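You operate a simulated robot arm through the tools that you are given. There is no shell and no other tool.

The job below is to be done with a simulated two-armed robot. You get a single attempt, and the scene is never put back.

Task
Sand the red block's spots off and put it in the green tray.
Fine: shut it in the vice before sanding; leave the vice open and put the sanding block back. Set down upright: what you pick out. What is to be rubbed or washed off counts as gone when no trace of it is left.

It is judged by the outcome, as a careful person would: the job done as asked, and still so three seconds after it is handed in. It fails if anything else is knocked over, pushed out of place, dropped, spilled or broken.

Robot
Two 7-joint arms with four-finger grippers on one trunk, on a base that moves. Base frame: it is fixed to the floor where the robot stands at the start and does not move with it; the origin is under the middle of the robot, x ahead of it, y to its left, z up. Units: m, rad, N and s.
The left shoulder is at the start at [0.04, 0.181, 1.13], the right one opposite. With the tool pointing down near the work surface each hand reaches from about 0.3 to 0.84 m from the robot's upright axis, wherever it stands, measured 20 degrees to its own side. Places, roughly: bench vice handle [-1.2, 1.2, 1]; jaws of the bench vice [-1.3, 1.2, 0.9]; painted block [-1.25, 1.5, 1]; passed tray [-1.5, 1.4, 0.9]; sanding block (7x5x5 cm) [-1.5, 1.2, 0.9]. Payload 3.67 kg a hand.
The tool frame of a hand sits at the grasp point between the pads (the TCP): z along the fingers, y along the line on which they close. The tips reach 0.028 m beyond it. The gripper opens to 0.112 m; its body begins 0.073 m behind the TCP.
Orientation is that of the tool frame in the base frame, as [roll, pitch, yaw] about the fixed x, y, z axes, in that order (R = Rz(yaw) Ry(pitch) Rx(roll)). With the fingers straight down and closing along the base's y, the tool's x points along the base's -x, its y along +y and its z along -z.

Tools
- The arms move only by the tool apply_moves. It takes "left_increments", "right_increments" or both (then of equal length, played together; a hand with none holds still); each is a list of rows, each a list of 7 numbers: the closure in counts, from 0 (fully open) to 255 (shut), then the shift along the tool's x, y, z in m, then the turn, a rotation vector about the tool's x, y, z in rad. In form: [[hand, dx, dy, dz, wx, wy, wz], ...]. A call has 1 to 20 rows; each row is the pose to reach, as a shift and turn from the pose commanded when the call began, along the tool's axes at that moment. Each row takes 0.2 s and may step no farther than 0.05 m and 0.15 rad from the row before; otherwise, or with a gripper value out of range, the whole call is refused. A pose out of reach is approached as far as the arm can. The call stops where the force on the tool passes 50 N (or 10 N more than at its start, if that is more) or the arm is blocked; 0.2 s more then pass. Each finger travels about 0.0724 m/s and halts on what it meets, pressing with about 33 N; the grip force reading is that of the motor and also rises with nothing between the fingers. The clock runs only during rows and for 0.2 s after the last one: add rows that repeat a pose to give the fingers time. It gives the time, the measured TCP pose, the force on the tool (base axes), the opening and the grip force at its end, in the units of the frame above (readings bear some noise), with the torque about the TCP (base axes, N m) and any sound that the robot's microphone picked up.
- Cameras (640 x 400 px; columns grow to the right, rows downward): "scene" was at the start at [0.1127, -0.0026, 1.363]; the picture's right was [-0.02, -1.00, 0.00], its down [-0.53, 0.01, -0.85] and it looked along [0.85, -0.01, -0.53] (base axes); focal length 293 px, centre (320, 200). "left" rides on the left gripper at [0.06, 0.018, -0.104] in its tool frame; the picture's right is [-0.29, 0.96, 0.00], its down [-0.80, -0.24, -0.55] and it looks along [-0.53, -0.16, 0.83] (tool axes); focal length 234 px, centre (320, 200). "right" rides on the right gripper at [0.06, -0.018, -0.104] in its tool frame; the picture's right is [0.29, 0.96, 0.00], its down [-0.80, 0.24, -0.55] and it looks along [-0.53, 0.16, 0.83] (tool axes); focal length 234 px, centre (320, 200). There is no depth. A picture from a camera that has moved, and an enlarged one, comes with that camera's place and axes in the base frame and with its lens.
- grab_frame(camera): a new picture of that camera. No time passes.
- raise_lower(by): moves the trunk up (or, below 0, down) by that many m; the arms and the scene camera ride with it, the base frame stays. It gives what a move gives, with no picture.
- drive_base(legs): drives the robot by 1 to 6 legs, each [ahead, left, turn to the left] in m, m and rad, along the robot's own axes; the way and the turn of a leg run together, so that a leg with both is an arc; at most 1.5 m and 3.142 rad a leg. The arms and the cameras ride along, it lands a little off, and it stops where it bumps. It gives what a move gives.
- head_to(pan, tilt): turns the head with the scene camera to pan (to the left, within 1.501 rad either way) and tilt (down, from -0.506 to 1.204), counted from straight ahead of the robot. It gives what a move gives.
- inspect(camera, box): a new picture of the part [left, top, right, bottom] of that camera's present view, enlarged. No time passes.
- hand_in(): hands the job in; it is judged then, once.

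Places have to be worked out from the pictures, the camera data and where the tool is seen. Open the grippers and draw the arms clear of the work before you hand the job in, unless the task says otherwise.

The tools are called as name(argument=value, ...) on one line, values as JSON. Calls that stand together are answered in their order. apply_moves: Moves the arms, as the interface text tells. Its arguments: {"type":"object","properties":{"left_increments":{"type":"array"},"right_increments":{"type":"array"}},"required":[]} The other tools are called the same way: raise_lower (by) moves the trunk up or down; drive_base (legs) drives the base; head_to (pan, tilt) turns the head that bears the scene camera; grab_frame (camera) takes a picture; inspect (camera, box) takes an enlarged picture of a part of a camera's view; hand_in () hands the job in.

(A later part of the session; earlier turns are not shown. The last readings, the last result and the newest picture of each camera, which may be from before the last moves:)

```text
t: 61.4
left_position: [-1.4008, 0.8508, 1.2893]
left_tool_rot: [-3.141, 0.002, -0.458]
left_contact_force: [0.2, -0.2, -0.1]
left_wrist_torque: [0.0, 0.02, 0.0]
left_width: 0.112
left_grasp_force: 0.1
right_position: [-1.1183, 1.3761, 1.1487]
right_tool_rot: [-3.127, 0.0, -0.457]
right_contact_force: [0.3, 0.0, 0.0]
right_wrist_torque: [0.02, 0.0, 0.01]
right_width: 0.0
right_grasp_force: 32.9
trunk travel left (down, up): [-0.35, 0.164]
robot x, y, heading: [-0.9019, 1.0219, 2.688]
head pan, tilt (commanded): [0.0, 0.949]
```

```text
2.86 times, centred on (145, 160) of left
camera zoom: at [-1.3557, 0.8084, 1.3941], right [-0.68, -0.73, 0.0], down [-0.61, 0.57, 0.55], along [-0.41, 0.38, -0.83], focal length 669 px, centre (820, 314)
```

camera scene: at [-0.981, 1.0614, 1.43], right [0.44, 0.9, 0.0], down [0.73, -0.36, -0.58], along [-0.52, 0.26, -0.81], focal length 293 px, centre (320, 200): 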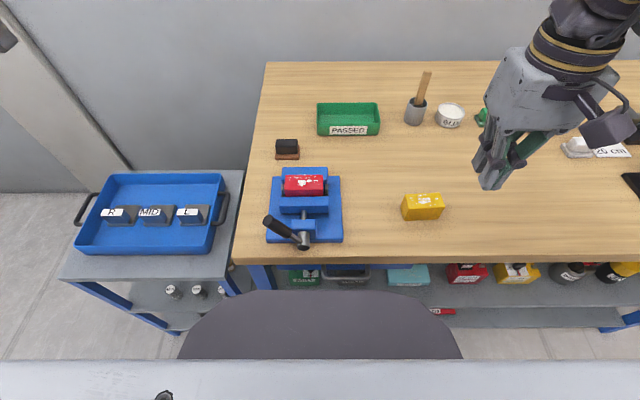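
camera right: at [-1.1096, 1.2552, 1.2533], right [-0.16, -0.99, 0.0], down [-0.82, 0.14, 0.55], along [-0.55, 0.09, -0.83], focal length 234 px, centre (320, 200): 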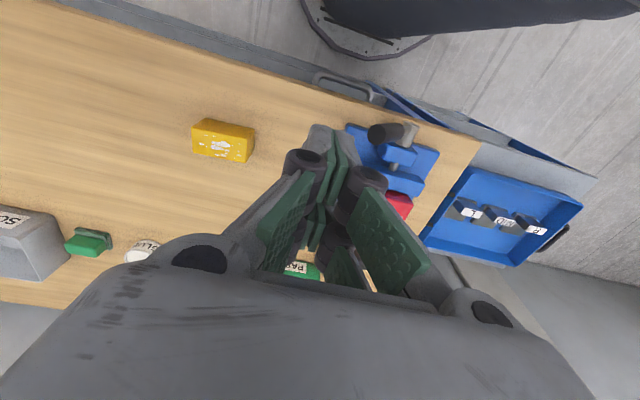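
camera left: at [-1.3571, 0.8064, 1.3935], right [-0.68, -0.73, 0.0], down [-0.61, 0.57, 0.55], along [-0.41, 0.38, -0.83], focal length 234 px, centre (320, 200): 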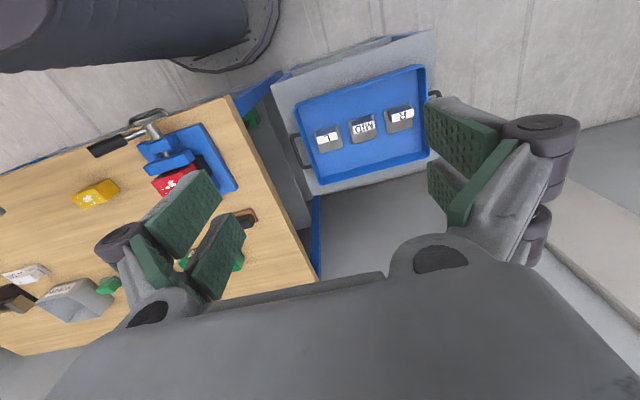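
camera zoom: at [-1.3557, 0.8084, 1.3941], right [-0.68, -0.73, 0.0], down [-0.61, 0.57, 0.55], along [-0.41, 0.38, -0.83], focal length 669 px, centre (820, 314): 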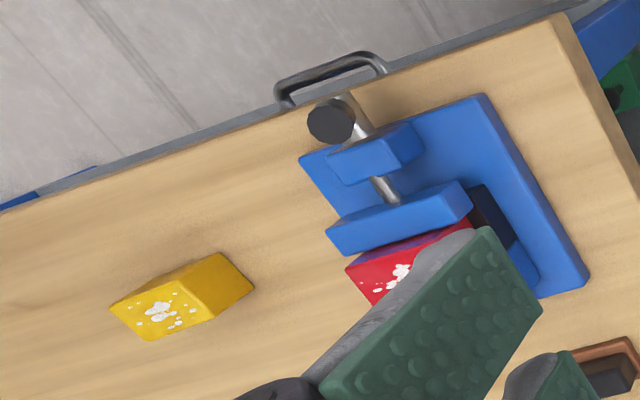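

The lever rests leaning about 31° to the left and the front jaw has pushed the block against the back jaw, with the resisting force having acted squarely on the lever. Next I move the left hand above the sanding block for a look down, and the right hand further aside.

apply_moves(left_increments=[[0, -0.026, -0.029, 0, 0, 0, 0], [0, -0.053, -0.058, 0, 0, 0, 0], [0, -0.08, -0.088, 0, 0, 0, 0], [0, -0.106, -0.117, 0, 0, 0, 0], [0, -0.133, -0.146, 0, 0, 0, 0], [0, -0.16, -0.176, 0, 0, 0, 0], [0, -0.186, -0.205, 0, 0, 0, 0], [0, -0.213, -0.234, 0, 0, 0, 0], [0, -0.24, -0.264, 0, 0, 0, 0], [0, -0.266, -0.293, 0.03, 0, 0, 0], [0, -0.266, -0.293, 0.07, 0, 0, 0], [0, -0.266, -0.293, 0.11, 0, 0, 0], [0, -0.266, -0.293, 0.15, 0, 0, 0], [0, -0.266, -0.293, 0.18, 0, 0, 0], [0, -0.266, -0.293, 0.18, 0, 0, 0]], right_increments=[[200, 0, -0.02, -0.01, -0.0146, 0, 0], [150, 0, -0.04, -0.02, -0.0146, 0, 0], [100, 0, -0.06, -0.03, -0.0146, 0, 0], [50, 0, -0.08, -0.04, -0.0146, 0, 0], [0, 0, -0.1, -0.05, -0.0146, 0, 0], [0, 0, -0.1, -0.05, -0.0146, 0, 0], [0, 0, -0.1, -0.05, -0.0146, 0, 0], [0, 0, -0.1, -0.05, -0.0146, 0, 0], [0, 0, -0.1, -0.05, -0.0146, 0, 0], [0, 0, -0.1, -0.05, -0.0146, 0, 0], [0, 0, -0.1, -0.05, -0.0146, 0, 0], [0, 0, -0.1, -0.05, -0.0146, 0, 0], [0, 0, -0.1, -0.05, -0.0146, 0, 0], [0, 0, -0.1, -0.05, -0.0146, 0, 0], [0, 0, -0.1, -0.05, -0.0146, 0, 0]])

grab_frame(camera="left")

grab_frame(camera="scene")

```text
t: 64.6
left_position: [-1.5109, 1.2307, 1.1088]
left_tool_rot: [-3.141, 0.002, -0.458]
left_contact_force: [0.2, 0.5, 0.4]
left_wrist_torque: [-0.02, 0.01, -0.04]
left_width: 0.112
left_grasp_force: 0.2
right_position: [-1.0741, 1.4641, 1.2008]
right_tool_rot: [3.141, 0.001, -0.46]
right_contact_force: [0.3, 0.9, -0.2]
right_wrist_torque: [0.0, -0.01, -0.01]
right_width: 0.1119
right_grasp_force: 0.2
trunk travel left (down, up): [-0.35, 0.164]
robot x, y, heading: [-0.9018, 1.0221, 2.689]
head pan, tilt (commanded): [0.0, 0.949]
```

```text
taken
camera left: at [-1.4655, 1.1891, 1.2135], right [-0.68, -0.73, 0.0], down [-0.61, 0.57, 0.55], along [-0.41, 0.38, -0.83], focal length 234 px, centre (320, 200)
```

left: 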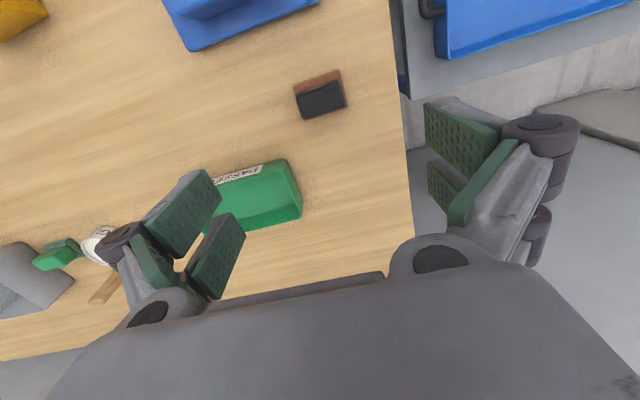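

```text
taken
camera scene: at [-0.9821, 1.0612, 1.43], right [0.44, 0.9, 0.0], down [0.73, -0.36, -0.58], along [-0.52, 0.26, -0.81], focal length 293 px, centre (320, 200)
```

scene: 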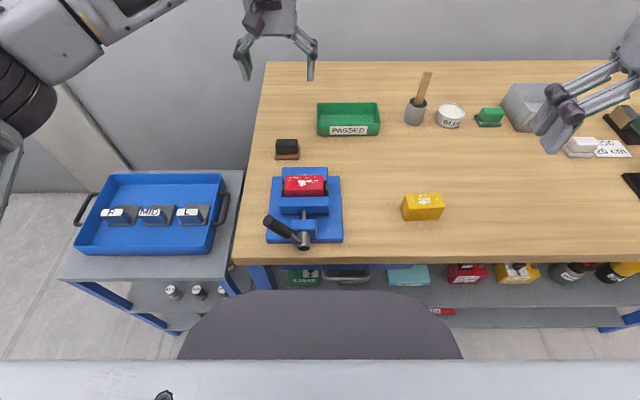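

The left hand is above the sanding block. I zoom in to check its exact position and size, and the vice in the same view.

inspect(camera="left", box=[270, 50, 370, 140])

inspect(camera="scene", box=[260, 120, 320, 170])

```text
4.44 times, centred on (320, 95) of left
camera zoom: at [-1.4655, 1.1891, 1.2135], right [-0.68, -0.73, 0.0], down [-0.61, 0.57, 0.55], along [-0.41, 0.38, -0.83], focal length 1041 px, centre (320, 667)
```

zoom: 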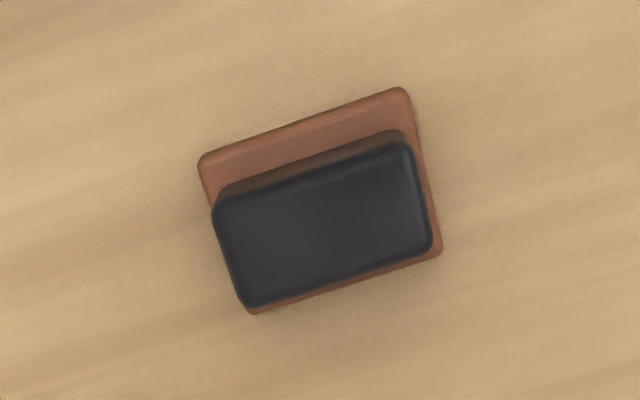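

```text
8.00 times, centred on (290, 145) of scene
camera zoom: at [-0.9821, 1.0612, 1.43], right [0.44, 0.9, 0.0], down [0.73, -0.36, -0.58], along [-0.52, 0.26, -0.81], focal length 2344 px, centre (560, 640)
```

zoom: 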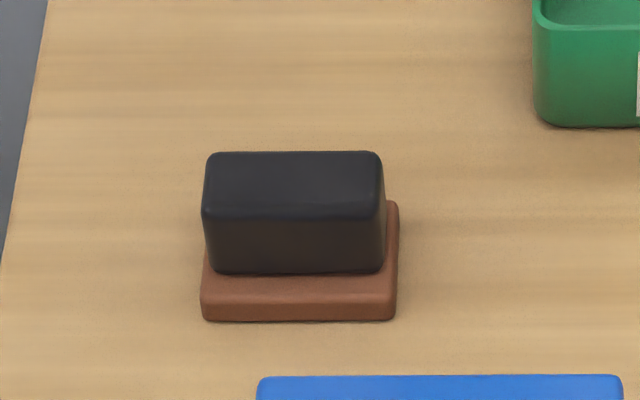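

I place the sanding block's handle at n 1.895, e 0.440, about 5 cm long, with its top at about z 0.916 and its sole's top at 0.889. I shift the left hand by 4.5 mm and lower so that the tips end just above the sole.

apply_moves(left_increments=[[0, 0.0045, 0.0014, 0.03, 0, 0, 0], [0, 0.0045, 0.0014, 0.065, 0, 0, 0], [0, 0.0045, 0.0014, 0.1, 0, 0, 0], [0, 0.0045, 0.0014, 0.135, 0, 0, 0], [0, 0.0045, 0.0014, 0.165, 0, 0, 0], [0, 0.0045, 0.0014, 0.18, 0, 0, 0], [0, 0.0045, 0.0014, 0.187, 0, 0, 0], [0, 0.0045, 0.0014, 0.187, 0, 0, 0]])

grab_frame(camera="left")

inspect(camera="scene", box=[245, 90, 345, 180])

```text
t: 66.4
left_position: [-1.5085, 1.2266, 0.9226]
left_tool_rot: [3.141, 0.0, -0.456]
left_contact_force: [0.8, 0.4, -0.2]
left_wrist_torque: [-0.02, -0.02, -0.02]
left_width: 0.1118
left_grasp_force: 0.0
right_position: [-1.0748, 1.4638, 1.2008]
right_tool_rot: [3.14, 0.001, -0.459]
right_contact_force: [0.3, 0.4, 0.4]
right_wrist_torque: [0.03, 0.01, -0.03]
right_width: 0.1121
right_grasp_force: 0.1
trunk travel left (down, up): [-0.35, 0.164]
robot x, y, heading: [-0.9002, 1.0211, 2.684]
head pan, tilt (commanded): [0.0, 0.949]
```

```text
taken
camera left: at [-1.4628, 1.1844, 1.0266], right [-0.68, -0.73, 0.0], down [-0.61, 0.57, 0.55], along [-0.41, 0.38, -0.83], focal length 234 px, centre (320, 200)
```

left: 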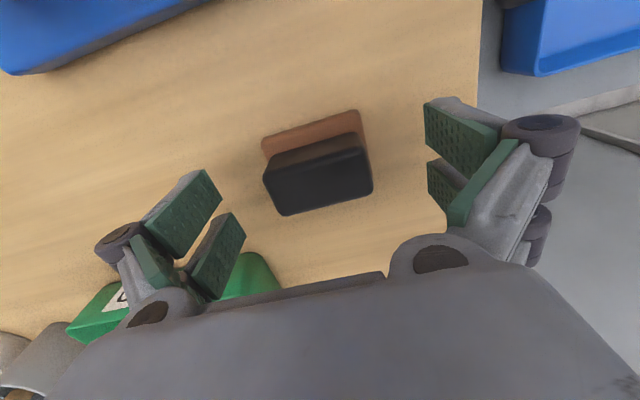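

```text
4.44 times, centred on (295, 135) of scene
camera zoom: at [-0.9824, 1.0608, 1.43], right [0.44, 0.9, 0.0], down [0.73, -0.36, -0.58], along [-0.52, 0.26, -0.81], focal length 1302 px, centre (431, 489)
```

zoom: 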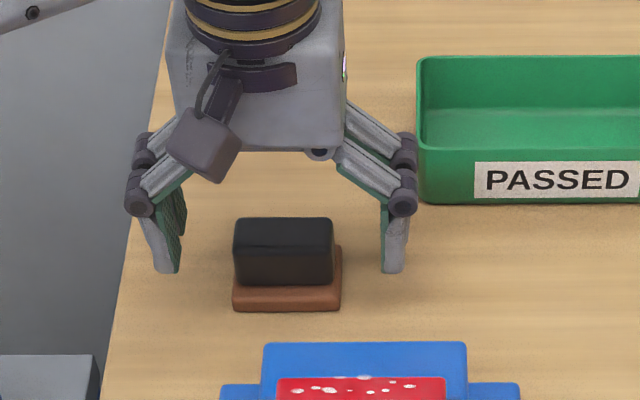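

The left fingers straddle the handle evenly and clear the tray. I close, then lift just 1 cm to test the hold.

apply_moves(left_increments=[[70, 0, 0, 0, 0, 0, 0], [110, 0, 0, 0, 0, 0, 0], [140, 0, 0, 0, 0, 0, 0], [200, 0, 0, 0, 0, 0, 0], [255, 0, 0, 0, 0, 0, 0], [255, 0, 0, 0, 0, 0, 0], [255, 0, 0, -0.003, 0, 0, 0], [255, 0, 0, -0.006, 0, 0, 0], [255, 0, 0, -0.01, 0, 0, 0], [255, 0, 0, -0.01, 0, 0, 0]])

grab_frame(camera="left")

inspect(camera="scene", box=[245, 90, 345, 180])

```text
t: 68.6
left_position: [-1.5086, 1.227, 0.9314]
left_tool_rot: [3.141, 0.0, -0.458]
left_contact_force: [1.6, 1.3, -0.5]
left_wrist_torque: [0.01, 0.0, 0.01]
left_width: 0.0555
left_grasp_force: 33.1
right_position: [-1.0758, 1.4621, 1.2021]
right_tool_rot: [-3.141, -0.001, -0.46]
right_contact_force: [0.2, -0.5, 0.2]
right_wrist_torque: [-0.03, 0.01, 0.04]
right_width: 0.1118
right_grasp_force: 0.0
trunk travel left (down, up): [-0.35, 0.164]
robot x, y, heading: [-0.9, 1.0236, 2.687]
head pan, tilt (commanded): [0.0, 0.949]
```

```text
taken
camera left: at [-1.4628, 1.1848, 1.0366], right [-0.68, -0.73, 0.0], down [-0.61, 0.57, 0.55], along [-0.41, 0.38, -0.83], focal length 234 px, centre (320, 200)
```

left: 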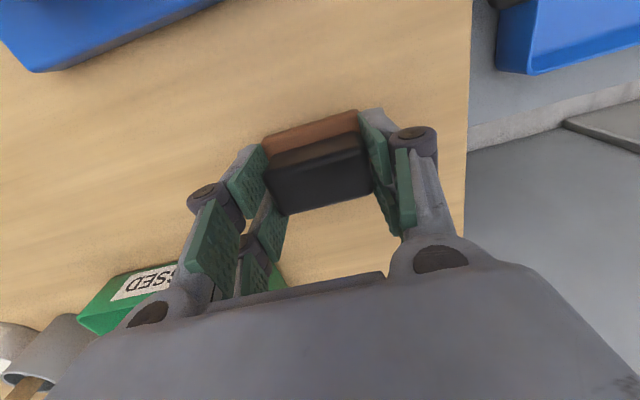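

```text
4.44 times, centred on (295, 135) of scene
camera zoom: at [-0.9826, 1.0608, 1.43], right [0.44, 0.9, 0.0], down [0.73, -0.36, -0.58], along [-0.52, 0.26, -0.81], focal length 1302 px, centre (431, 489)
```

zoom: 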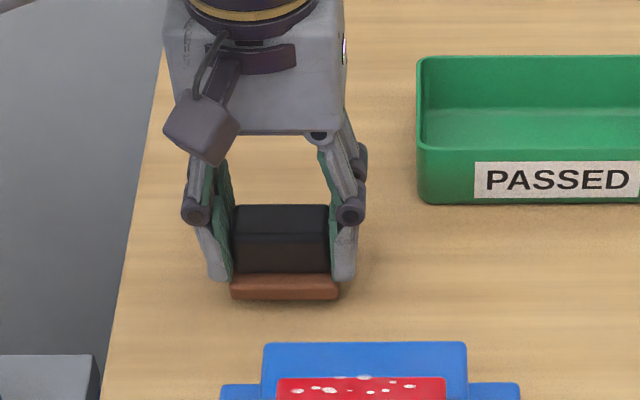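

The sanding block is held firmly (width 0.0555 m, 33 N) and has risen clear. Its sole lies about 4.15 cm below the TCP. I lift it to about z 1.10 and carry it over the clamped red block.

apply_moves(left_increments=[[255, 0, 0, -0.02, 0, 0, 0], [255, 0, 0, -0.05, 0, 0, 0], [255, 0, 0, -0.09, 0, 0, 0], [255, 0, 0, -0.13, 0, 0, 0], [255, 0, 0, -0.168, 0, 0, 0], [255, 0.03, -0.009, -0.168, 0, 0, 0], [255, 0.065, -0.02, -0.168, 0, 0, 0], [255, 0.1, -0.03, -0.168, 0, 0, 0], [255, 0.135, -0.041, -0.168, 0, 0, 0], [255, 0.16, -0.049, -0.168, 0, 0, 0], [255, 0.1686, -0.051, -0.168, 0, 0, 0], [255, 0.1686, -0.051, -0.168, 0, 0, 0]])

grab_frame(camera="left")

inspect(camera="scene", box=[245, 110, 365, 230])

```text
t: 71.2
left_position: [-1.3342, 1.1993, 1.0986]
left_tool_rot: [-3.14, 0.0, -0.457]
left_contact_force: [0.6, -0.2, -0.4]
left_wrist_torque: [0.0, -0.01, 0.01]
left_width: 0.0555
left_grasp_force: 33.1
right_position: [-1.0752, 1.4637, 1.2019]
right_tool_rot: [-3.14, 0.001, -0.459]
right_contact_force: [0.3, -0.5, 0.3]
right_wrist_torque: [-0.01, -0.01, -0.03]
right_width: 0.1119
right_grasp_force: 0.0
trunk travel left (down, up): [-0.35, 0.164]
robot x, y, heading: [-0.9025, 1.0222, 2.688]
head pan, tilt (commanded): [0.0, 0.949]
```

```text
taken
camera left: at [-1.2896, 1.1564, 1.2039], right [-0.68, -0.73, 0.0], down [-0.61, 0.57, 0.55], along [-0.41, 0.38, -0.83], focal length 234 px, centre (320, 200)
```

left: 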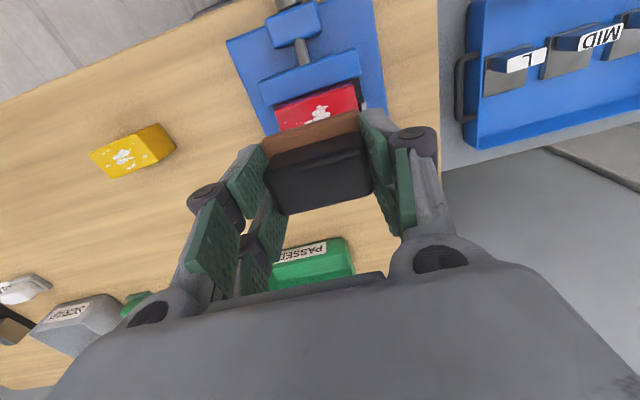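

```text
3.33 times, centred on (305, 170) of scene
camera zoom: at [-0.9825, 1.0608, 1.43], right [0.44, 0.9, 0.0], down [0.73, -0.36, -0.58], along [-0.52, 0.26, -0.81], focal length 977 px, centre (370, 300)
```

zoom: 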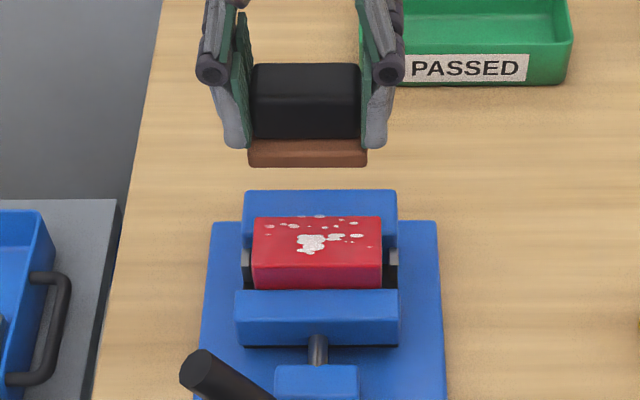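

The sole hangs centred over the red block to within about 2 mm. I also zoom the left camera on the vice to confirm the jaws are tight on the block.

inspect(camera="left", box=[220, 0, 400, 130])

inspect(camera="scene", box=[280, 160, 335, 215])

```text
3.08 times, centred on (310, 65) of left
camera zoom: at [-1.2896, 1.1564, 1.2039], right [-0.68, -0.73, 0.0], down [-0.61, 0.57, 0.55], along [-0.41, 0.38, -0.83], focal length 720 px, centre (351, 615)
```

zoom: 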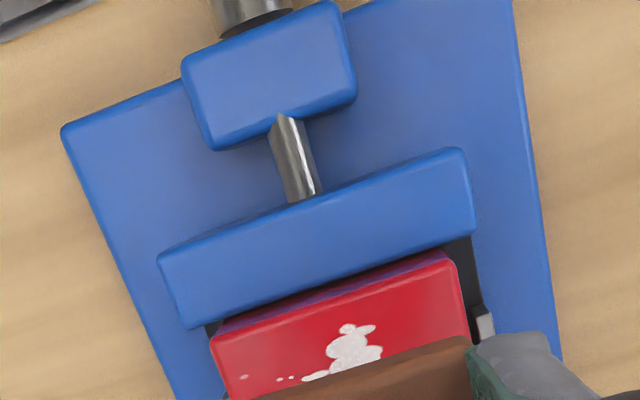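

```text
7.27 times, centred on (308, 188) of scene
camera zoom: at [-0.9825, 1.0608, 1.43], right [0.44, 0.9, 0.0], down [0.73, -0.36, -0.58], along [-0.52, 0.26, -0.81], focal length 2131 px, centre (411, 291)
```

zoom: 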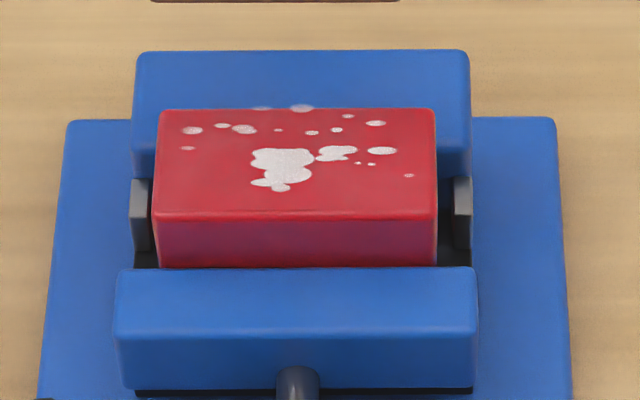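

The jaws look tight: the block's front face meets the jaw edge within about 2 mm. I lower the sanding block to about 1 cm above the red block, then feel for contact.

apply_moves(left_increments=[[255, 0, -0.0015, 0.03, 0, 0, 0], [255, 0, -0.0015, 0.06, 0, 0, 0], [255, 0, -0.0015, 0.08, 0, 0, 0], [255, 0, -0.0015, 0.084, 0, 0, 0], [255, 0, -0.0015, 0.087, 0, 0, 0], [255, 0, -0.0015, 0.089, 0, 0, 0]])

inspect(camera="scene", box=[265, 130, 345, 220])

```text
t: 72.6
left_position: [-1.3334, 1.1987, 1.0133]
left_tool_rot: [-3.14, 0.005, -0.458]
left_contact_force: [-3.8, 1.1, 30.5]
left_wrist_torque: [0.01, 0.12, 0.02]
left_width: 0.056
left_grasp_force: 32.3
right_position: [-1.0733, 1.462, 1.2031]
right_tool_rot: [-3.141, 0.001, -0.459]
right_contact_force: [-0.4, 0.1, -0.6]
right_wrist_torque: [0.01, 0.0, -0.01]
right_width: 0.1121
right_grasp_force: 0.1
trunk travel left (down, up): [-0.35, 0.164]
robot x, y, heading: [-0.8999, 1.02, 2.685]
head pan, tilt (commanded): [0.0, 0.949]
```

```text
4.44 times, centred on (305, 175) of scene
camera zoom: at [-0.9808, 1.0599, 1.4302], right [0.44, 0.9, 0.0], down [0.73, -0.36, -0.58], along [-0.52, 0.26, -0.81], focal length 1302 px, centre (387, 311)
```

zoom: 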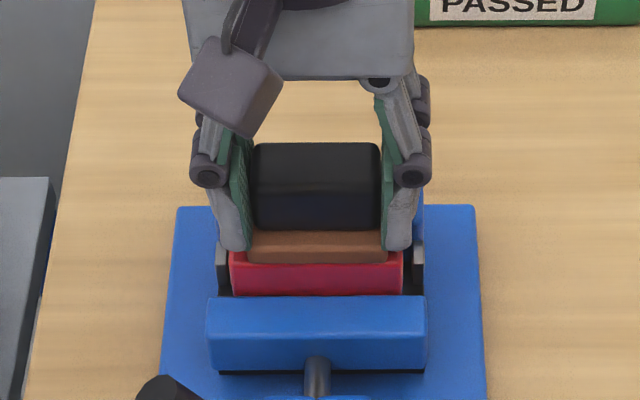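

The sole touches the block top at TCP z 1.0133 with 30 N. I ease off by about 1.5 mm and rub side to side over the whole top face.

apply_moves(left_increments=[[255, 0, 0, -0.0015, 0, 0, 0], [255, 0, 0.012, -0.0015, 0, 0, 0], [255, 0, 0.024, -0.0015, 0, 0, 0], [255, 0, 0.012, -0.0015, 0, 0, 0], [255, 0, 0, -0.0015, 0, 0, 0], [255, 0, -0.012, -0.0015, 0, 0, 0], [255, 0, -0.024, -0.0015, 0, 0, 0], [255, 0, -0.012, -0.0015, 0, 0, 0], [255, -0.004, 0, -0.0015, 0, 0, 0], [255, -0.004, 0.012, -0.0015, 0, 0, 0], [255, -0.004, 0.024, -0.0015, 0, 0, 0], [255, -0.004, 0.012, -0.0015, 0, 0, 0], [255, -0.004, 0, -0.0015, 0, 0, 0], [255, -0.004, -0.012, -0.0015, 0, 0, 0], [255, -0.004, -0.024, -0.0015, 0, 0, 0], [255, 0, -0.012, -0.0015, 0, 0, 0], [255, 0.004, 0, -0.0015, 0, 0, 0], [255, 0.004, 0.012, -0.0015, 0, 0, 0], [255, 0.004, 0.024, -0.0015, 0, 0, 0], [255, 0, 0.012, -0.0015, 0, 0, 0]])

inspect(camera="scene", box=[265, 130, 345, 220])

```text
t: 76.8
left_position: [-1.3406, 1.1886, 1.0145]
left_tool_rot: [3.141, -0.001, -0.458]
left_contact_force: [-0.9, -0.2, -0.7]
left_wrist_torque: [-0.01, 0.0, -0.02]
left_width: 0.0554
left_grasp_force: 32.9
right_position: [-1.074, 1.4658, 1.2011]
right_tool_rot: [-3.141, -0.003, -0.46]
right_contact_force: [0.2, 0.7, 0.4]
right_wrist_torque: [-0.01, -0.03, -0.01]
right_width: 0.112
right_grasp_force: 0.0
trunk travel left (down, up): [-0.35, 0.164]
robot x, y, heading: [-0.9065, 1.021, 2.686]
head pan, tilt (commanded): [0.0, 0.949]
```

```text
4.44 times, centred on (305, 175) of scene
camera zoom: at [-0.9824, 1.0622, 1.4299], right [0.44, 0.9, 0.0], down [0.73, -0.36, -0.58], along [-0.52, 0.26, -0.81], focal length 1302 px, centre (387, 311)
```

zoom: 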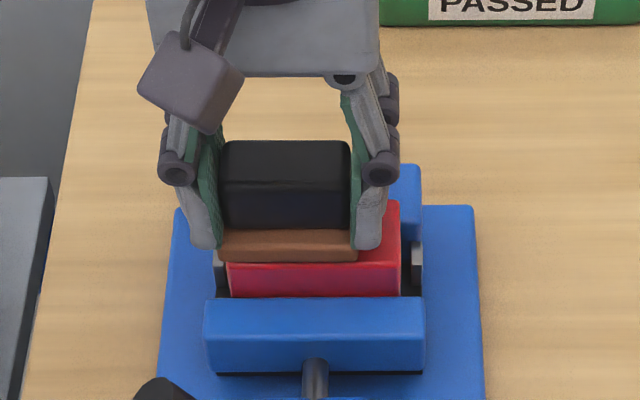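

Force is now near zero, but the exposed right strip of the block already shows no spots. I lift 8 cm to look at the whole top face.

apply_moves(left_increments=[[255, 0, 0, -0.02, 0, 0, 0], [255, 0, -0.006, -0.05, 0, 0, 0], [255, 0, -0.012, -0.085, 0, 0, 0], [255, 0, -0.012, -0.085, 0, 0, 0]])

inspect(camera="scene", box=[280, 160, 335, 215])

inspect(camera="left", box=[220, 0, 400, 130])

```text
t: 77.8
left_position: [-1.3353, 1.2009, 1.0995]
left_tool_rot: [3.141, -0.001, -0.457]
left_contact_force: [-0.2, 0.1, -1.3]
left_wrist_torque: [-0.01, -0.01, 0.01]
left_width: 0.055
left_grasp_force: 32.4
right_position: [-1.0751, 1.4636, 1.2018]
right_tool_rot: [-3.141, 0.0, -0.459]
right_contact_force: [0.4, 0.0, -0.5]
right_wrist_torque: [0.04, -0.02, 0.0]
right_width: 0.1121
right_grasp_force: 0.1
trunk travel left (down, up): [-0.35, 0.164]
robot x, y, heading: [-0.9026, 1.0202, 2.683]
head pan, tilt (commanded): [0.0, 0.949]
```

```text
7.27 times, centred on (308, 188) of scene
camera zoom: at [-0.9828, 1.0606, 1.4299], right [0.44, 0.9, 0.0], down [0.73, -0.36, -0.58], along [-0.52, 0.26, -0.81], focal length 2131 px, centre (411, 291)
```

zoom: 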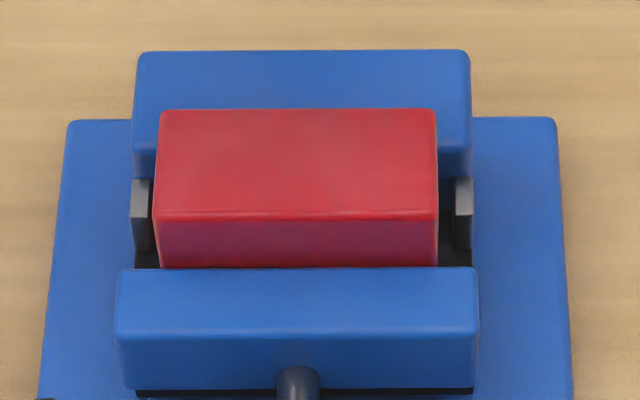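

```text
3.08 times, centred on (310, 65) of left
camera zoom: at [-1.2904, 1.1589, 1.2042], right [-0.68, -0.73, 0.0], down [-0.61, 0.57, 0.55], along [-0.41, 0.38, -0.83], focal length 720 px, centre (351, 615)
```

zoom: 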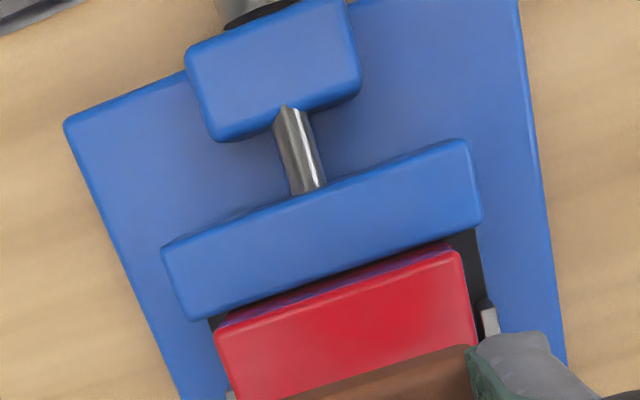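

The top face looks clean all over. To be sure that no faint trace remains, also near the edges, I make a second rubbing pass with slightly more pressure.

apply_moves(left_increments=[[255, 0, 0, 0.04, 0, 0, 0], [255, 0, 0, 0.075, 0, 0, 0], [255, 0, 0, 0.085, 0, 0, 0], [255, 0, 0, 0.086, 0, 0, 0], [255, 0, 0.012, 0.086, 0, 0, 0], [255, 0, 0.022, 0.086, 0, 0, 0], [255, 0, 0.01, 0.086, 0, 0, 0], [255, 0, -0.002, 0.086, 0, 0, 0], [255, 0, -0.014, 0.086, 0, 0, 0], [255, 0, -0.022, 0.086, 0, 0, 0], [255, -0.004, -0.01, 0.086, 0, 0, 0], [255, -0.004, 0.002, 0.086, 0, 0, 0], [255, -0.004, 0.014, 0.086, 0, 0, 0], [255, -0.004, 0.022, 0.086, 0, 0, 0], [255, 0.003, 0.01, 0.086, 0, 0, 0], [255, 0.003, -0.002, 0.086, 0, 0, 0], [255, 0.003, -0.014, 0.086, 0, 0, 0], [255, 0.003, -0.022, 0.086, 0, 0, 0], [255, 0, -0.01, 0.086, 0, 0, 0], [255, 0, 0, 0.086, 0, 0, 0]])

```text
t: 82.0
left_position: [-1.3324, 1.1987, 1.0123]
left_tool_rot: [-3.138, 0.002, -0.46]
left_contact_force: [4.6, 7.4, 22.1]
left_wrist_torque: [0.19, -0.15, 0.0]
left_width: 0.0553
left_grasp_force: 32.8
right_position: [-1.0727, 1.4633, 1.2024]
right_tool_rot: [-3.14, 0.0, -0.459]
right_contact_force: [-0.9, -0.1, 0.8]
right_wrist_torque: [-0.04, -0.01, 0.0]
right_width: 0.1122
right_grasp_force: 0.1
trunk travel left (down, up): [-0.35, 0.164]
robot x, y, heading: [-0.9028, 1.0237, 2.683]
head pan, tilt (commanded): [0.0, 0.949]
```

Contact was good at about 22 N. I lift off and carry the sanding block back above its old place, then look at the block's top from the wrist camera.

apply_moves(left_increments=[[255, 0, 0, -0.02, 0, 0, 0], [255, 0, 0, -0.055, 0, 0, 0], [255, 0, 0, -0.09, 0, 0, 0], [255, -0.035, 0.011, -0.09, 0, 0, 0], [255, -0.07, 0.022, -0.09, 0, 0, 0], [255, -0.105, 0.033, -0.09, 0, 0, 0], [255, -0.14, 0.044, -0.09, 0, 0, 0], [255, -0.1686, 0.0525, -0.09, 0, 0, 0], [255, -0.1686, 0.0525, -0.09, 0, 0, 0]])

inspect(camera="left", box=[130, 0, 330, 130])

inspect(camera="scene", box=[280, 160, 335, 215])

inspect(camera="scene", box=[245, 80, 345, 180])

```text
t: 84.0
left_position: [-1.5091, 1.2269, 1.1001]
left_tool_rot: [-3.141, 0.003, -0.455]
left_contact_force: [0.4, -0.4, -1.1]
left_wrist_torque: [0.02, 0.03, -0.01]
left_width: 0.0551
left_grasp_force: 33.0
right_position: [-1.0748, 1.4626, 1.2016]
right_tool_rot: [-3.14, 0.0, -0.459]
right_contact_force: [0.4, -0.4, -0.4]
right_wrist_torque: [0.01, 0.03, -0.02]
right_width: 0.1119
right_grasp_force: 0.1
trunk travel left (down, up): [-0.35, 0.164]
robot x, y, heading: [-0.9012, 1.0224, 2.684]
head pan, tilt (commanded): [0.0, 0.949]
```

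```text
3.08 times, centred on (230, 65) of left
camera zoom: at [-1.4637, 1.1853, 1.205], right [-0.68, -0.73, 0.0], down [-0.61, 0.57, 0.55], along [-0.41, 0.38, -0.83], focal length 720 px, centre (597, 615)
```

zoom: 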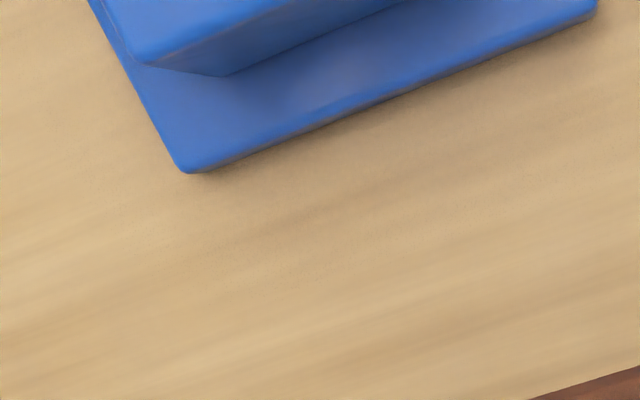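

```text
7.27 times, centred on (308, 188) of scene
camera zoom: at [-0.9822, 1.0604, 1.43], right [0.44, 0.9, 0.0], down [0.73, -0.36, -0.58], along [-0.52, 0.26, -0.81], focal length 2131 px, centre (411, 291)
```

zoom: 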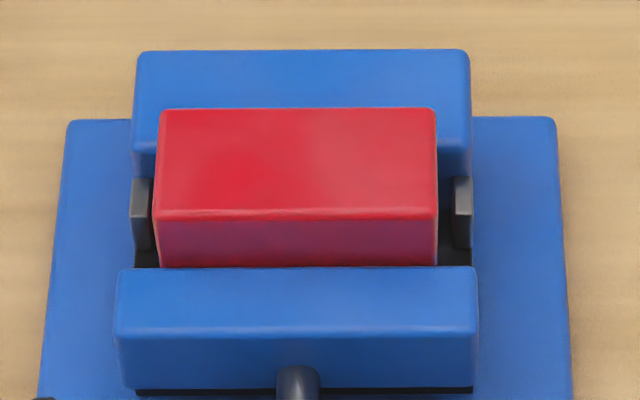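

```text
4.00 times, centred on (295, 130) of scene
camera zoom: at [-0.9822, 1.0604, 1.43], right [0.44, 0.9, 0.0], down [0.73, -0.36, -0.58], along [-0.52, 0.26, -0.81], focal length 1172 px, centre (420, 480)
```

zoom: 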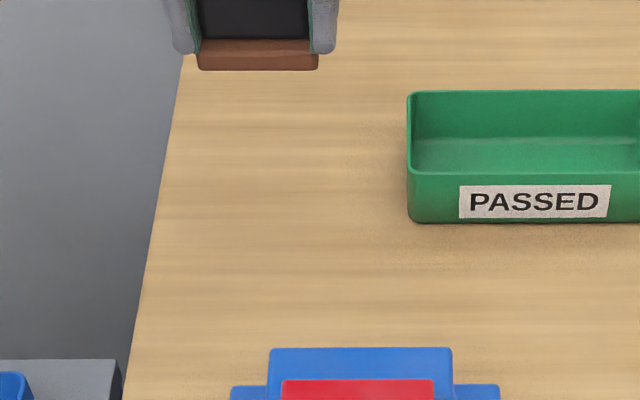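

The block's top is spotless, and the left hand is back within 1 mm of where it picked the sanding block up. I lower it to the table.

apply_moves(left_increments=[[255, 0, 0, 0.035, 0, 0, 0], [255, 0, 0, 0.075, 0, 0, 0], [255, 0, 0, 0.115, 0, 0, 0], [255, 0, 0, 0.15, 0, 0, 0], [255, 0, 0, 0.17, 0, 0, 0], [255, 0, 0, 0.1765, 0, 0, 0], [255, 0, 0, 0.179, 0, 0, 0], [255, 0, 0, 0.179, 0, 0, 0]])

inspect(camera="scene", box=[245, 90, 345, 180])

```text
t: 85.8
left_position: [-1.5098, 1.2271, 0.9226]
left_tool_rot: [3.141, 0.0, -0.459]
left_contact_force: [0.1, 0.0, -0.5]
left_wrist_torque: [0.03, -0.03, 0.0]
left_width: 0.0555
left_grasp_force: 33.1
right_position: [-1.0741, 1.4639, 1.2023]
right_tool_rot: [-3.141, 0.0, -0.461]
right_contact_force: [0.1, -0.2, 0.5]
right_wrist_torque: [-0.02, -0.01, 0.01]
right_width: 0.1121
right_grasp_force: 0.0
trunk travel left (down, up): [-0.35, 0.164]
robot x, y, heading: [-0.9006, 1.0212, 2.692]
head pan, tilt (commanded): [0.0, 0.949]
```

```text
4.44 times, centred on (295, 135) of scene
camera zoom: at [-0.9825, 1.0608, 1.43], right [0.44, 0.9, 0.0], down [0.73, -0.36, -0.58], along [-0.52, 0.26, -0.81], focal length 1302 px, centre (431, 489)
```

zoom: 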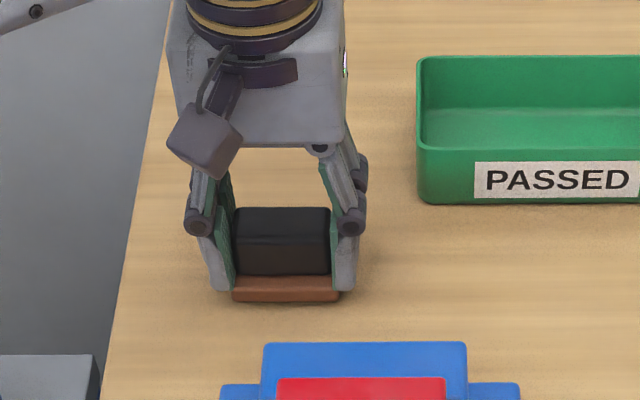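

The sole is still some millimetres above the table, since it slid up slightly in the grip while pressing. I lower further in small steps until it touches.

apply_moves(left_increments=[[255, 0, 0, 0.0015, 0, 0, 0], [255, 0, 0, 0.003, 0, 0, 0], [255, 0, 0, 0.0045, 0, 0, 0]])

inspect(camera="scene", box=[245, 90, 345, 180])

```text
t: 86.6
left_position: [-1.5091, 1.2266, 0.9184]
left_tool_rot: [-3.141, 0.001, -0.457]
left_contact_force: [-0.8, 0.6, -0.4]
left_wrist_torque: [-0.01, -0.01, 0.0]
left_width: 0.0555
left_grasp_force: 33.1
right_position: [-1.0749, 1.4644, 1.2024]
right_tool_rot: [-3.142, 0.0, -0.459]
right_contact_force: [-0.5, 0.3, -0.1]
right_wrist_torque: [0.02, 0.0, -0.01]
right_width: 0.112
right_grasp_force: 0.0
trunk travel left (down, up): [-0.35, 0.164]
robot x, y, heading: [-0.9045, 1.018, 2.684]
head pan, tilt (commanded): [0.0, 0.949]
```

```text
4.44 times, centred on (295, 135) of scene
camera zoom: at [-0.9826, 1.0608, 1.43], right [0.44, 0.9, 0.0], down [0.73, -0.36, -0.58], along [-0.52, 0.26, -0.81], focal length 1302 px, centre (431, 489)
```

zoom: 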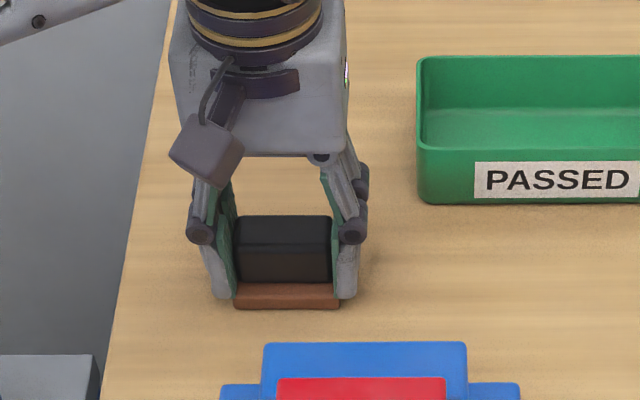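

The sole's front edge is now within about a millimetre of its old picture row. I lower on in 0.7 mm steps for contact.

apply_moves(left_increments=[[255, 0, 0, 0.0007, 0, 0, 0], [255, 0, 0, 0.0014, 0, 0, 0], [255, 0, 0, 0.002, 0, 0, 0]])

```text
t: 87.4
left_position: [-1.5081, 1.2262, 0.9165]
left_tool_rot: [-3.141, 0.004, -0.457]
left_contact_force: [-0.5, -0.9, 9.2]
left_wrist_torque: [-0.13, 0.01, -0.04]
left_width: 0.0553
left_grasp_force: 33.5
right_position: [-1.0733, 1.464, 1.2027]
right_tool_rot: [-3.141, 0.001, -0.459]
right_contact_force: [-0.6, 0.5, 0.2]
right_wrist_torque: [-0.02, 0.0, 0.02]
right_width: 0.112
right_grasp_force: 0.1
trunk travel left (down, up): [-0.35, 0.164]
robot x, y, heading: [-0.9027, 1.0174, 2.682]
head pan, tilt (commanded): [0.0, 0.949]
```

The table takes it up with 9 N. I open the left gripper gradually and then raise the hand straight up.

apply_moves(left_increments=[[125, 0, 0, 0, 0, 0, 0], [110, 0, 0, 0, 0, 0, 0], [70, 0, 0, 0, 0, 0, 0], [20, 0, 0, 0, 0, 0, 0], [0, 0, 0, 0, 0, 0, 0], [0, 0, 0, 0, 0, 0, 0], [0, 0, 0, -0.03, 0, 0, 0], [0, 0, 0, -0.07, 0, 0, 0], [0, 0, 0, -0.11, 0, 0, 0], [0, 0, 0, -0.15, 0, 0, 0], [0, 0, 0, -0.19, 0, 0, 0], [0, 0, 0, -0.19, 0, 0, 0]])

grab_frame(camera="scene")

inspect(camera="scene", box=[260, 120, 320, 170])

grab_frame(camera="left")

```text
t: 90.0
left_position: [-1.5082, 1.2263, 1.1062]
left_tool_rot: [3.14, 0.0, -0.458]
left_contact_force: [0.9, 0.0, -0.5]
left_wrist_torque: [0.0, 0.0, 0.02]
left_width: 0.1118
left_grasp_force: 0.1
right_position: [-1.0749, 1.4643, 1.2023]
right_tool_rot: [3.141, -0.002, -0.459]
right_contact_force: [0.2, 0.6, -0.2]
right_wrist_torque: [0.01, -0.03, 0.0]
right_width: 0.1117
right_grasp_force: 0.0
trunk travel left (down, up): [-0.35, 0.164]
robot x, y, heading: [-0.8995, 1.0174, 2.681]
head pan, tilt (commanded): [0.0, 0.949]
```

```text
taken
camera scene: at [-0.983, 1.0609, 1.4299], right [0.44, 0.9, 0.0], down [0.73, -0.36, -0.58], along [-0.52, 0.26, -0.81], focal length 293 px, centre (320, 200)
```

scene: 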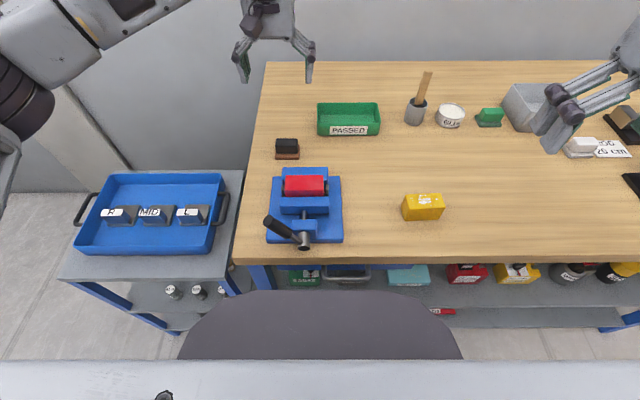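

```text
8.00 times, centred on (290, 145) of scene
camera zoom: at [-0.983, 1.0609, 1.4299], right [0.44, 0.9, 0.0], down [0.73, -0.36, -0.58], along [-0.52, 0.26, -0.81], focal length 2344 px, centre (560, 640)
```

zoom: 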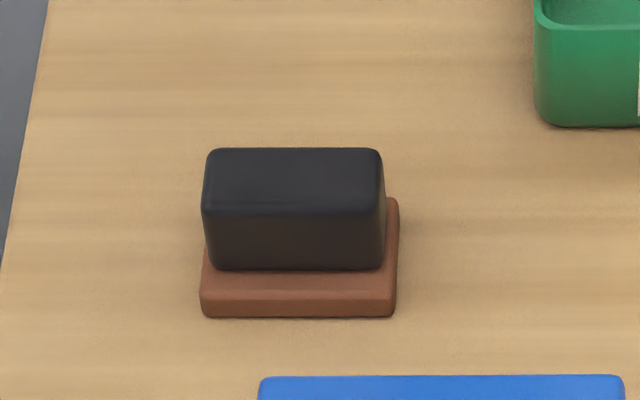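

```text
taken
camera left: at [-1.4642, 1.1841, 1.2103], right [-0.68, -0.73, 0.0], down [-0.61, 0.57, 0.55], along [-0.41, 0.38, -0.83], focal length 234 px, centre (320, 200)
```

left: 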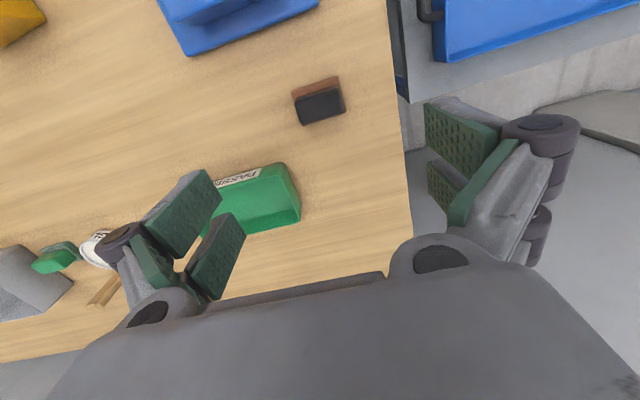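

The sanding block stands upright in its old place. Next I bring the left hand, fingers closed, to the left side of the lever at a safe height to push the vice open again.

apply_moves(left_increments=[[60, 0, 0, -0.045, 0, 0, 0], [120, 0.04, 0.009, -0.045, 0, 0, 0], [180, 0.08, 0.019, -0.045, 0, 0, 0], [255, 0.12, 0.028, -0.045, 0, 0, 0], [255, 0.16, 0.037, -0.045, 0, 0, 0], [255, 0.2, 0.046, -0.045, 0, 0, 0], [255, 0.24, 0.056, -0.045, 0, 0, 0], [255, 0.283, 0.0656, -0.045, 0, 0, 0], [255, 0.283, 0.0656, -0.045, 0, 0, 0]])

grab_frame(camera="scene")

grab_frame(camera="left")

```text
t: 92.0
left_position: [-1.2871, 1.0449, 1.1501]
left_tool_rot: [-3.141, 0.0, -0.457]
left_contact_force: [0.5, 0.7, 0.0]
left_wrist_torque: [-0.01, -0.01, 0.0]
left_width: 0.0
left_grasp_force: 32.7
right_position: [-1.0744, 1.4649, 1.2014]
right_tool_rot: [-3.141, -0.002, -0.459]
right_contact_force: [-0.9, -0.3, 0.4]
right_wrist_torque: [0.0, -0.01, 0.01]
right_width: 0.1118
right_grasp_force: 0.0
trunk travel left (down, up): [-0.35, 0.164]
robot x, y, heading: [-0.9022, 1.0197, 2.686]
head pan, tilt (commanded): [0.0, 0.949]
```

```text
taken
camera scene: at [-0.9829, 1.0616, 1.4299], right [0.44, 0.9, 0.0], down [0.73, -0.36, -0.58], along [-0.52, 0.26, -0.81], focal length 293 px, centre (320, 200)
```

scene: 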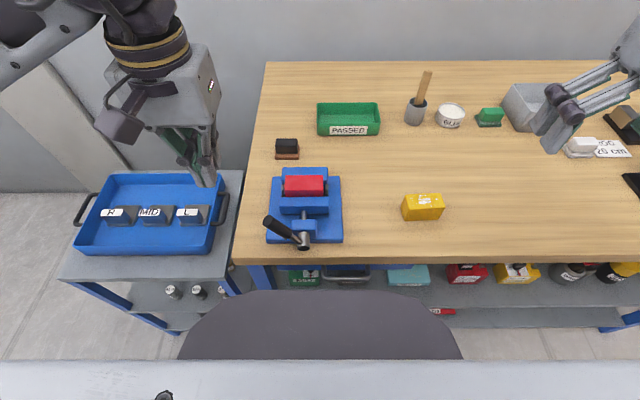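

```text
taken
camera left: at [-1.2419, 1.0029, 1.2551], right [-0.68, -0.73, 0.0], down [-0.61, 0.57, 0.55], along [-0.41, 0.38, -0.83], focal length 234 px, centre (320, 200)
```

left: 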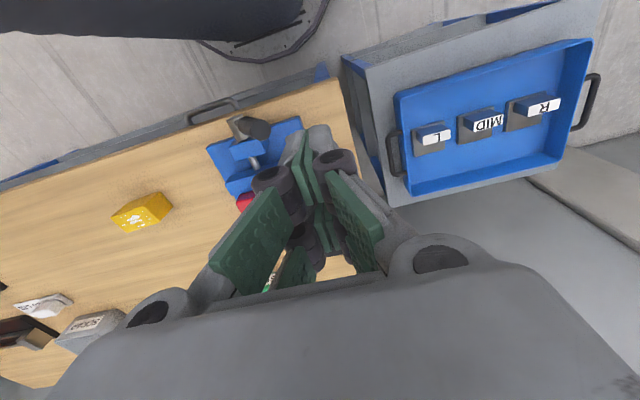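

The left fingers are at n 1.616, e 0.372, left of the lever and clear of it. I lower them to the same working height as before.

apply_moves(left_increments=[[255, 0.0045, 0, 0.035, 0, 0, 0], [255, 0.0045, 0, 0.07, 0, 0, 0], [255, 0.0045, 0, 0.11, 0, 0, 0], [255, 0.0045, 0, 0.14, 0, 0, 0], [255, 0.0045, 0, 0.152, 0, 0, 0], [255, 0.0045, 0, 0.152, 0, 0, 0]])

inspect(camera="scene", box=[215, 140, 375, 265])

```text
t: 93.4
left_position: [-1.2801, 1.041, 0.9985]
left_tool_rot: [-3.14, -0.001, -0.456]
left_contact_force: [0.6, 0.9, 0.1]
left_wrist_torque: [-0.02, -0.02, -0.01]
left_width: 0.0003
left_grasp_force: 33.6
right_position: [-1.0738, 1.4631, 1.2009]
right_tool_rot: [3.141, -0.001, -0.459]
right_contact_force: [-0.3, 0.1, 0.4]
right_wrist_torque: [-0.03, -0.01, 0.01]
right_width: 0.112
right_grasp_force: 0.1
trunk travel left (down, up): [-0.35, 0.164]
robot x, y, heading: [-0.9024, 1.0206, 2.681]
head pan, tilt (commanded): [0.0, 0.949]
```

```text
3.20 times, centred on (295, 202) of scene
camera zoom: at [-0.9824, 1.0606, 1.43], right [0.44, 0.9, 0.0], down [0.73, -0.36, -0.58], along [-0.52, 0.26, -0.81], focal length 938 px, centre (400, 192)
```

zoom: 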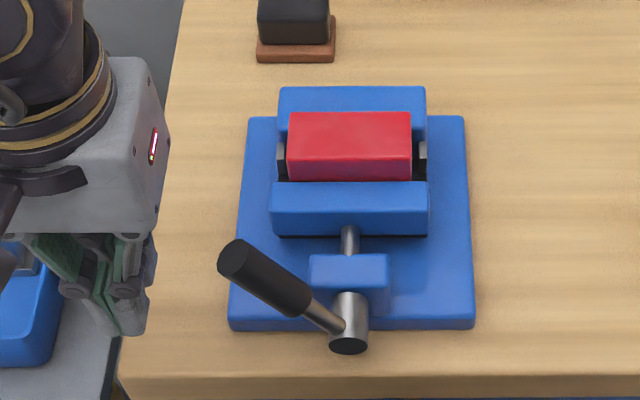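

The left fingers stand ready beside the lever, about 3 cm from it. I push slowly to the right to open the vice.

apply_moves(left_increments=[[255, 0, -0.015, 0, 0, 0, 0], [255, 0, -0.026, 0, 0, 0, 0], [255, 0, -0.036, 0, 0, 0, 0], [255, 0, -0.046, 0, 0, 0, 0], [255, 0, -0.056, 0, 0, 0, 0], [255, 0, -0.066, 0, 0, 0, 0], [255, 0, -0.076, 0, 0, 0, 0]])

inspect(camera="scene", box=[215, 140, 375, 265])

```text
t: 95.0
left_position: [-1.2483, 1.1099, 0.9998]
left_tool_rot: [-3.14, 0.006, -0.454]
left_contact_force: [-13.0, -2.7, 18.0]
left_wrist_torque: [0.38, -0.4, 0.18]
left_width: 0.0001
left_grasp_force: 33.6
right_position: [-1.0751, 1.4625, 1.2011]
right_tool_rot: [3.142, -0.002, -0.459]
right_contact_force: [-0.5, 0.1, 0.3]
right_wrist_torque: [-0.04, -0.05, 0.0]
right_width: 0.1118
right_grasp_force: 0.1
trunk travel left (down, up): [-0.35, 0.164]
robot x, y, heading: [-0.9041, 1.0222, 2.682]
head pan, tilt (commanded): [0.0, 0.949]
```

```text
3.20 times, centred on (295, 202) of scene
camera zoom: at [-0.9838, 1.0602, 1.43], right [0.44, 0.9, 0.0], down [0.73, -0.36, -0.58], along [-0.52, 0.26, -0.81], focal length 938 px, centre (400, 192)
```

zoom: 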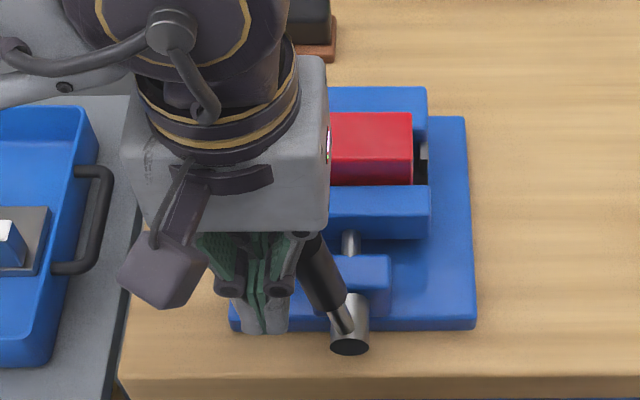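

The lever is following to the right, though its end also rubs upward against the finger links. I raise the hand 1.2 cm and continue pushing.

apply_moves(left_increments=[[255, 0, 0, -0.006, 0, 0, 0], [255, 0, 0, -0.012, 0, 0, 0], [255, 0, -0.01, -0.012, 0, 0, 0], [255, 0, -0.02, -0.012, 0, 0, 0], [255, 0, -0.03, -0.012, 0, 0, 0], [255, 0, -0.04, -0.012, 0, 0, 0]])

inspect(camera="scene", box=[235, 140, 395, 265])

```text
t: 96.4
left_position: [-1.2288, 1.1457, 1.0104]
left_tool_rot: [3.141, 0.0, -0.458]
left_contact_force: [-7.0, -0.5, -2.0]
left_wrist_torque: [-0.1, 0.14, 0.06]
left_width: 0.0
left_grasp_force: 33.2
right_position: [-1.0753, 1.464, 1.2011]
right_tool_rot: [-3.141, -0.001, -0.458]
right_contact_force: [-0.2, -0.5, -0.5]
right_wrist_torque: [-0.01, 0.02, -0.01]
right_width: 0.112
right_grasp_force: 0.0
trunk travel left (down, up): [-0.35, 0.164]
robot x, y, heading: [-0.8991, 1.0219, 2.689]
head pan, tilt (commanded): [0.0, 0.949]
```

```text
3.20 times, centred on (315, 202) of scene
camera zoom: at [-0.9834, 1.0612, 1.4298], right [0.44, 0.9, 0.0], down [0.73, -0.36, -0.58], along [-0.52, 0.26, -0.81], focal length 938 px, centre (336, 192)
```

zoom: 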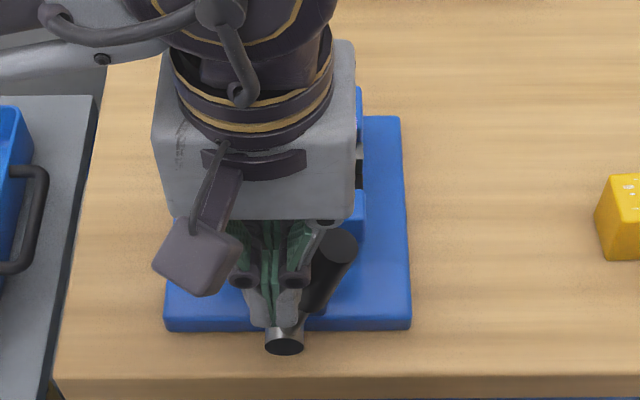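

The lever has passed upright and leans right about 25°. I lower the fingers again by 1 cm and push on toward its original open position.

apply_moves(left_increments=[[255, 0, -0.006, 0.004, 0, 0, 0], [255, 0, -0.012, 0.008, 0, 0, 0], [255, 0, -0.018, 0.01, 0, 0, 0], [255, 0, -0.024, 0.01, 0, 0, 0]])

inspect(camera="scene", box=[235, 140, 395, 265])

```text
t: 97.4
left_position: [-1.2214, 1.1654, 0.9977]
left_tool_rot: [3.138, -0.004, -0.455]
left_contact_force: [-21.6, -3.7, -11.6]
left_wrist_torque: [-0.18, 0.5, 0.25]
left_width: 0.0
left_grasp_force: 33.0
right_position: [-1.0781, 1.4636, 1.2015]
right_tool_rot: [-3.141, -0.004, -0.459]
right_contact_force: [-0.4, 0.4, -0.7]
right_wrist_torque: [0.02, -0.01, 0.01]
right_width: 0.1122
right_grasp_force: 0.0
trunk travel left (down, up): [-0.35, 0.164]
robot x, y, heading: [-0.9008, 1.0223, 2.683]
head pan, tilt (commanded): [0.0, 0.949]
```

```text
3.20 times, centred on (315, 202) of scene
camera zoom: at [-0.9864, 1.0602, 1.4295], right [0.44, 0.9, 0.0], down [0.73, -0.36, -0.58], along [-0.52, 0.26, -0.81], focal length 938 px, centre (336, 192)
```

zoom: 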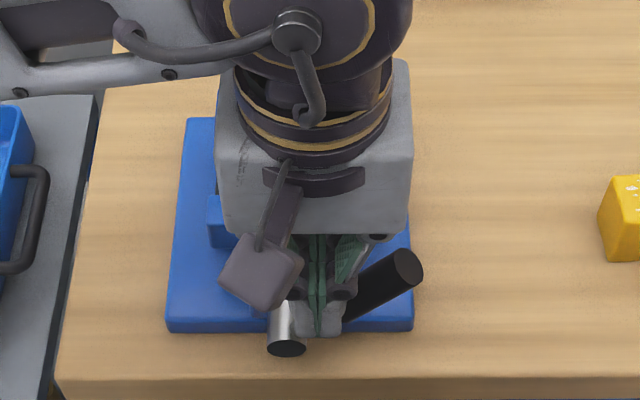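

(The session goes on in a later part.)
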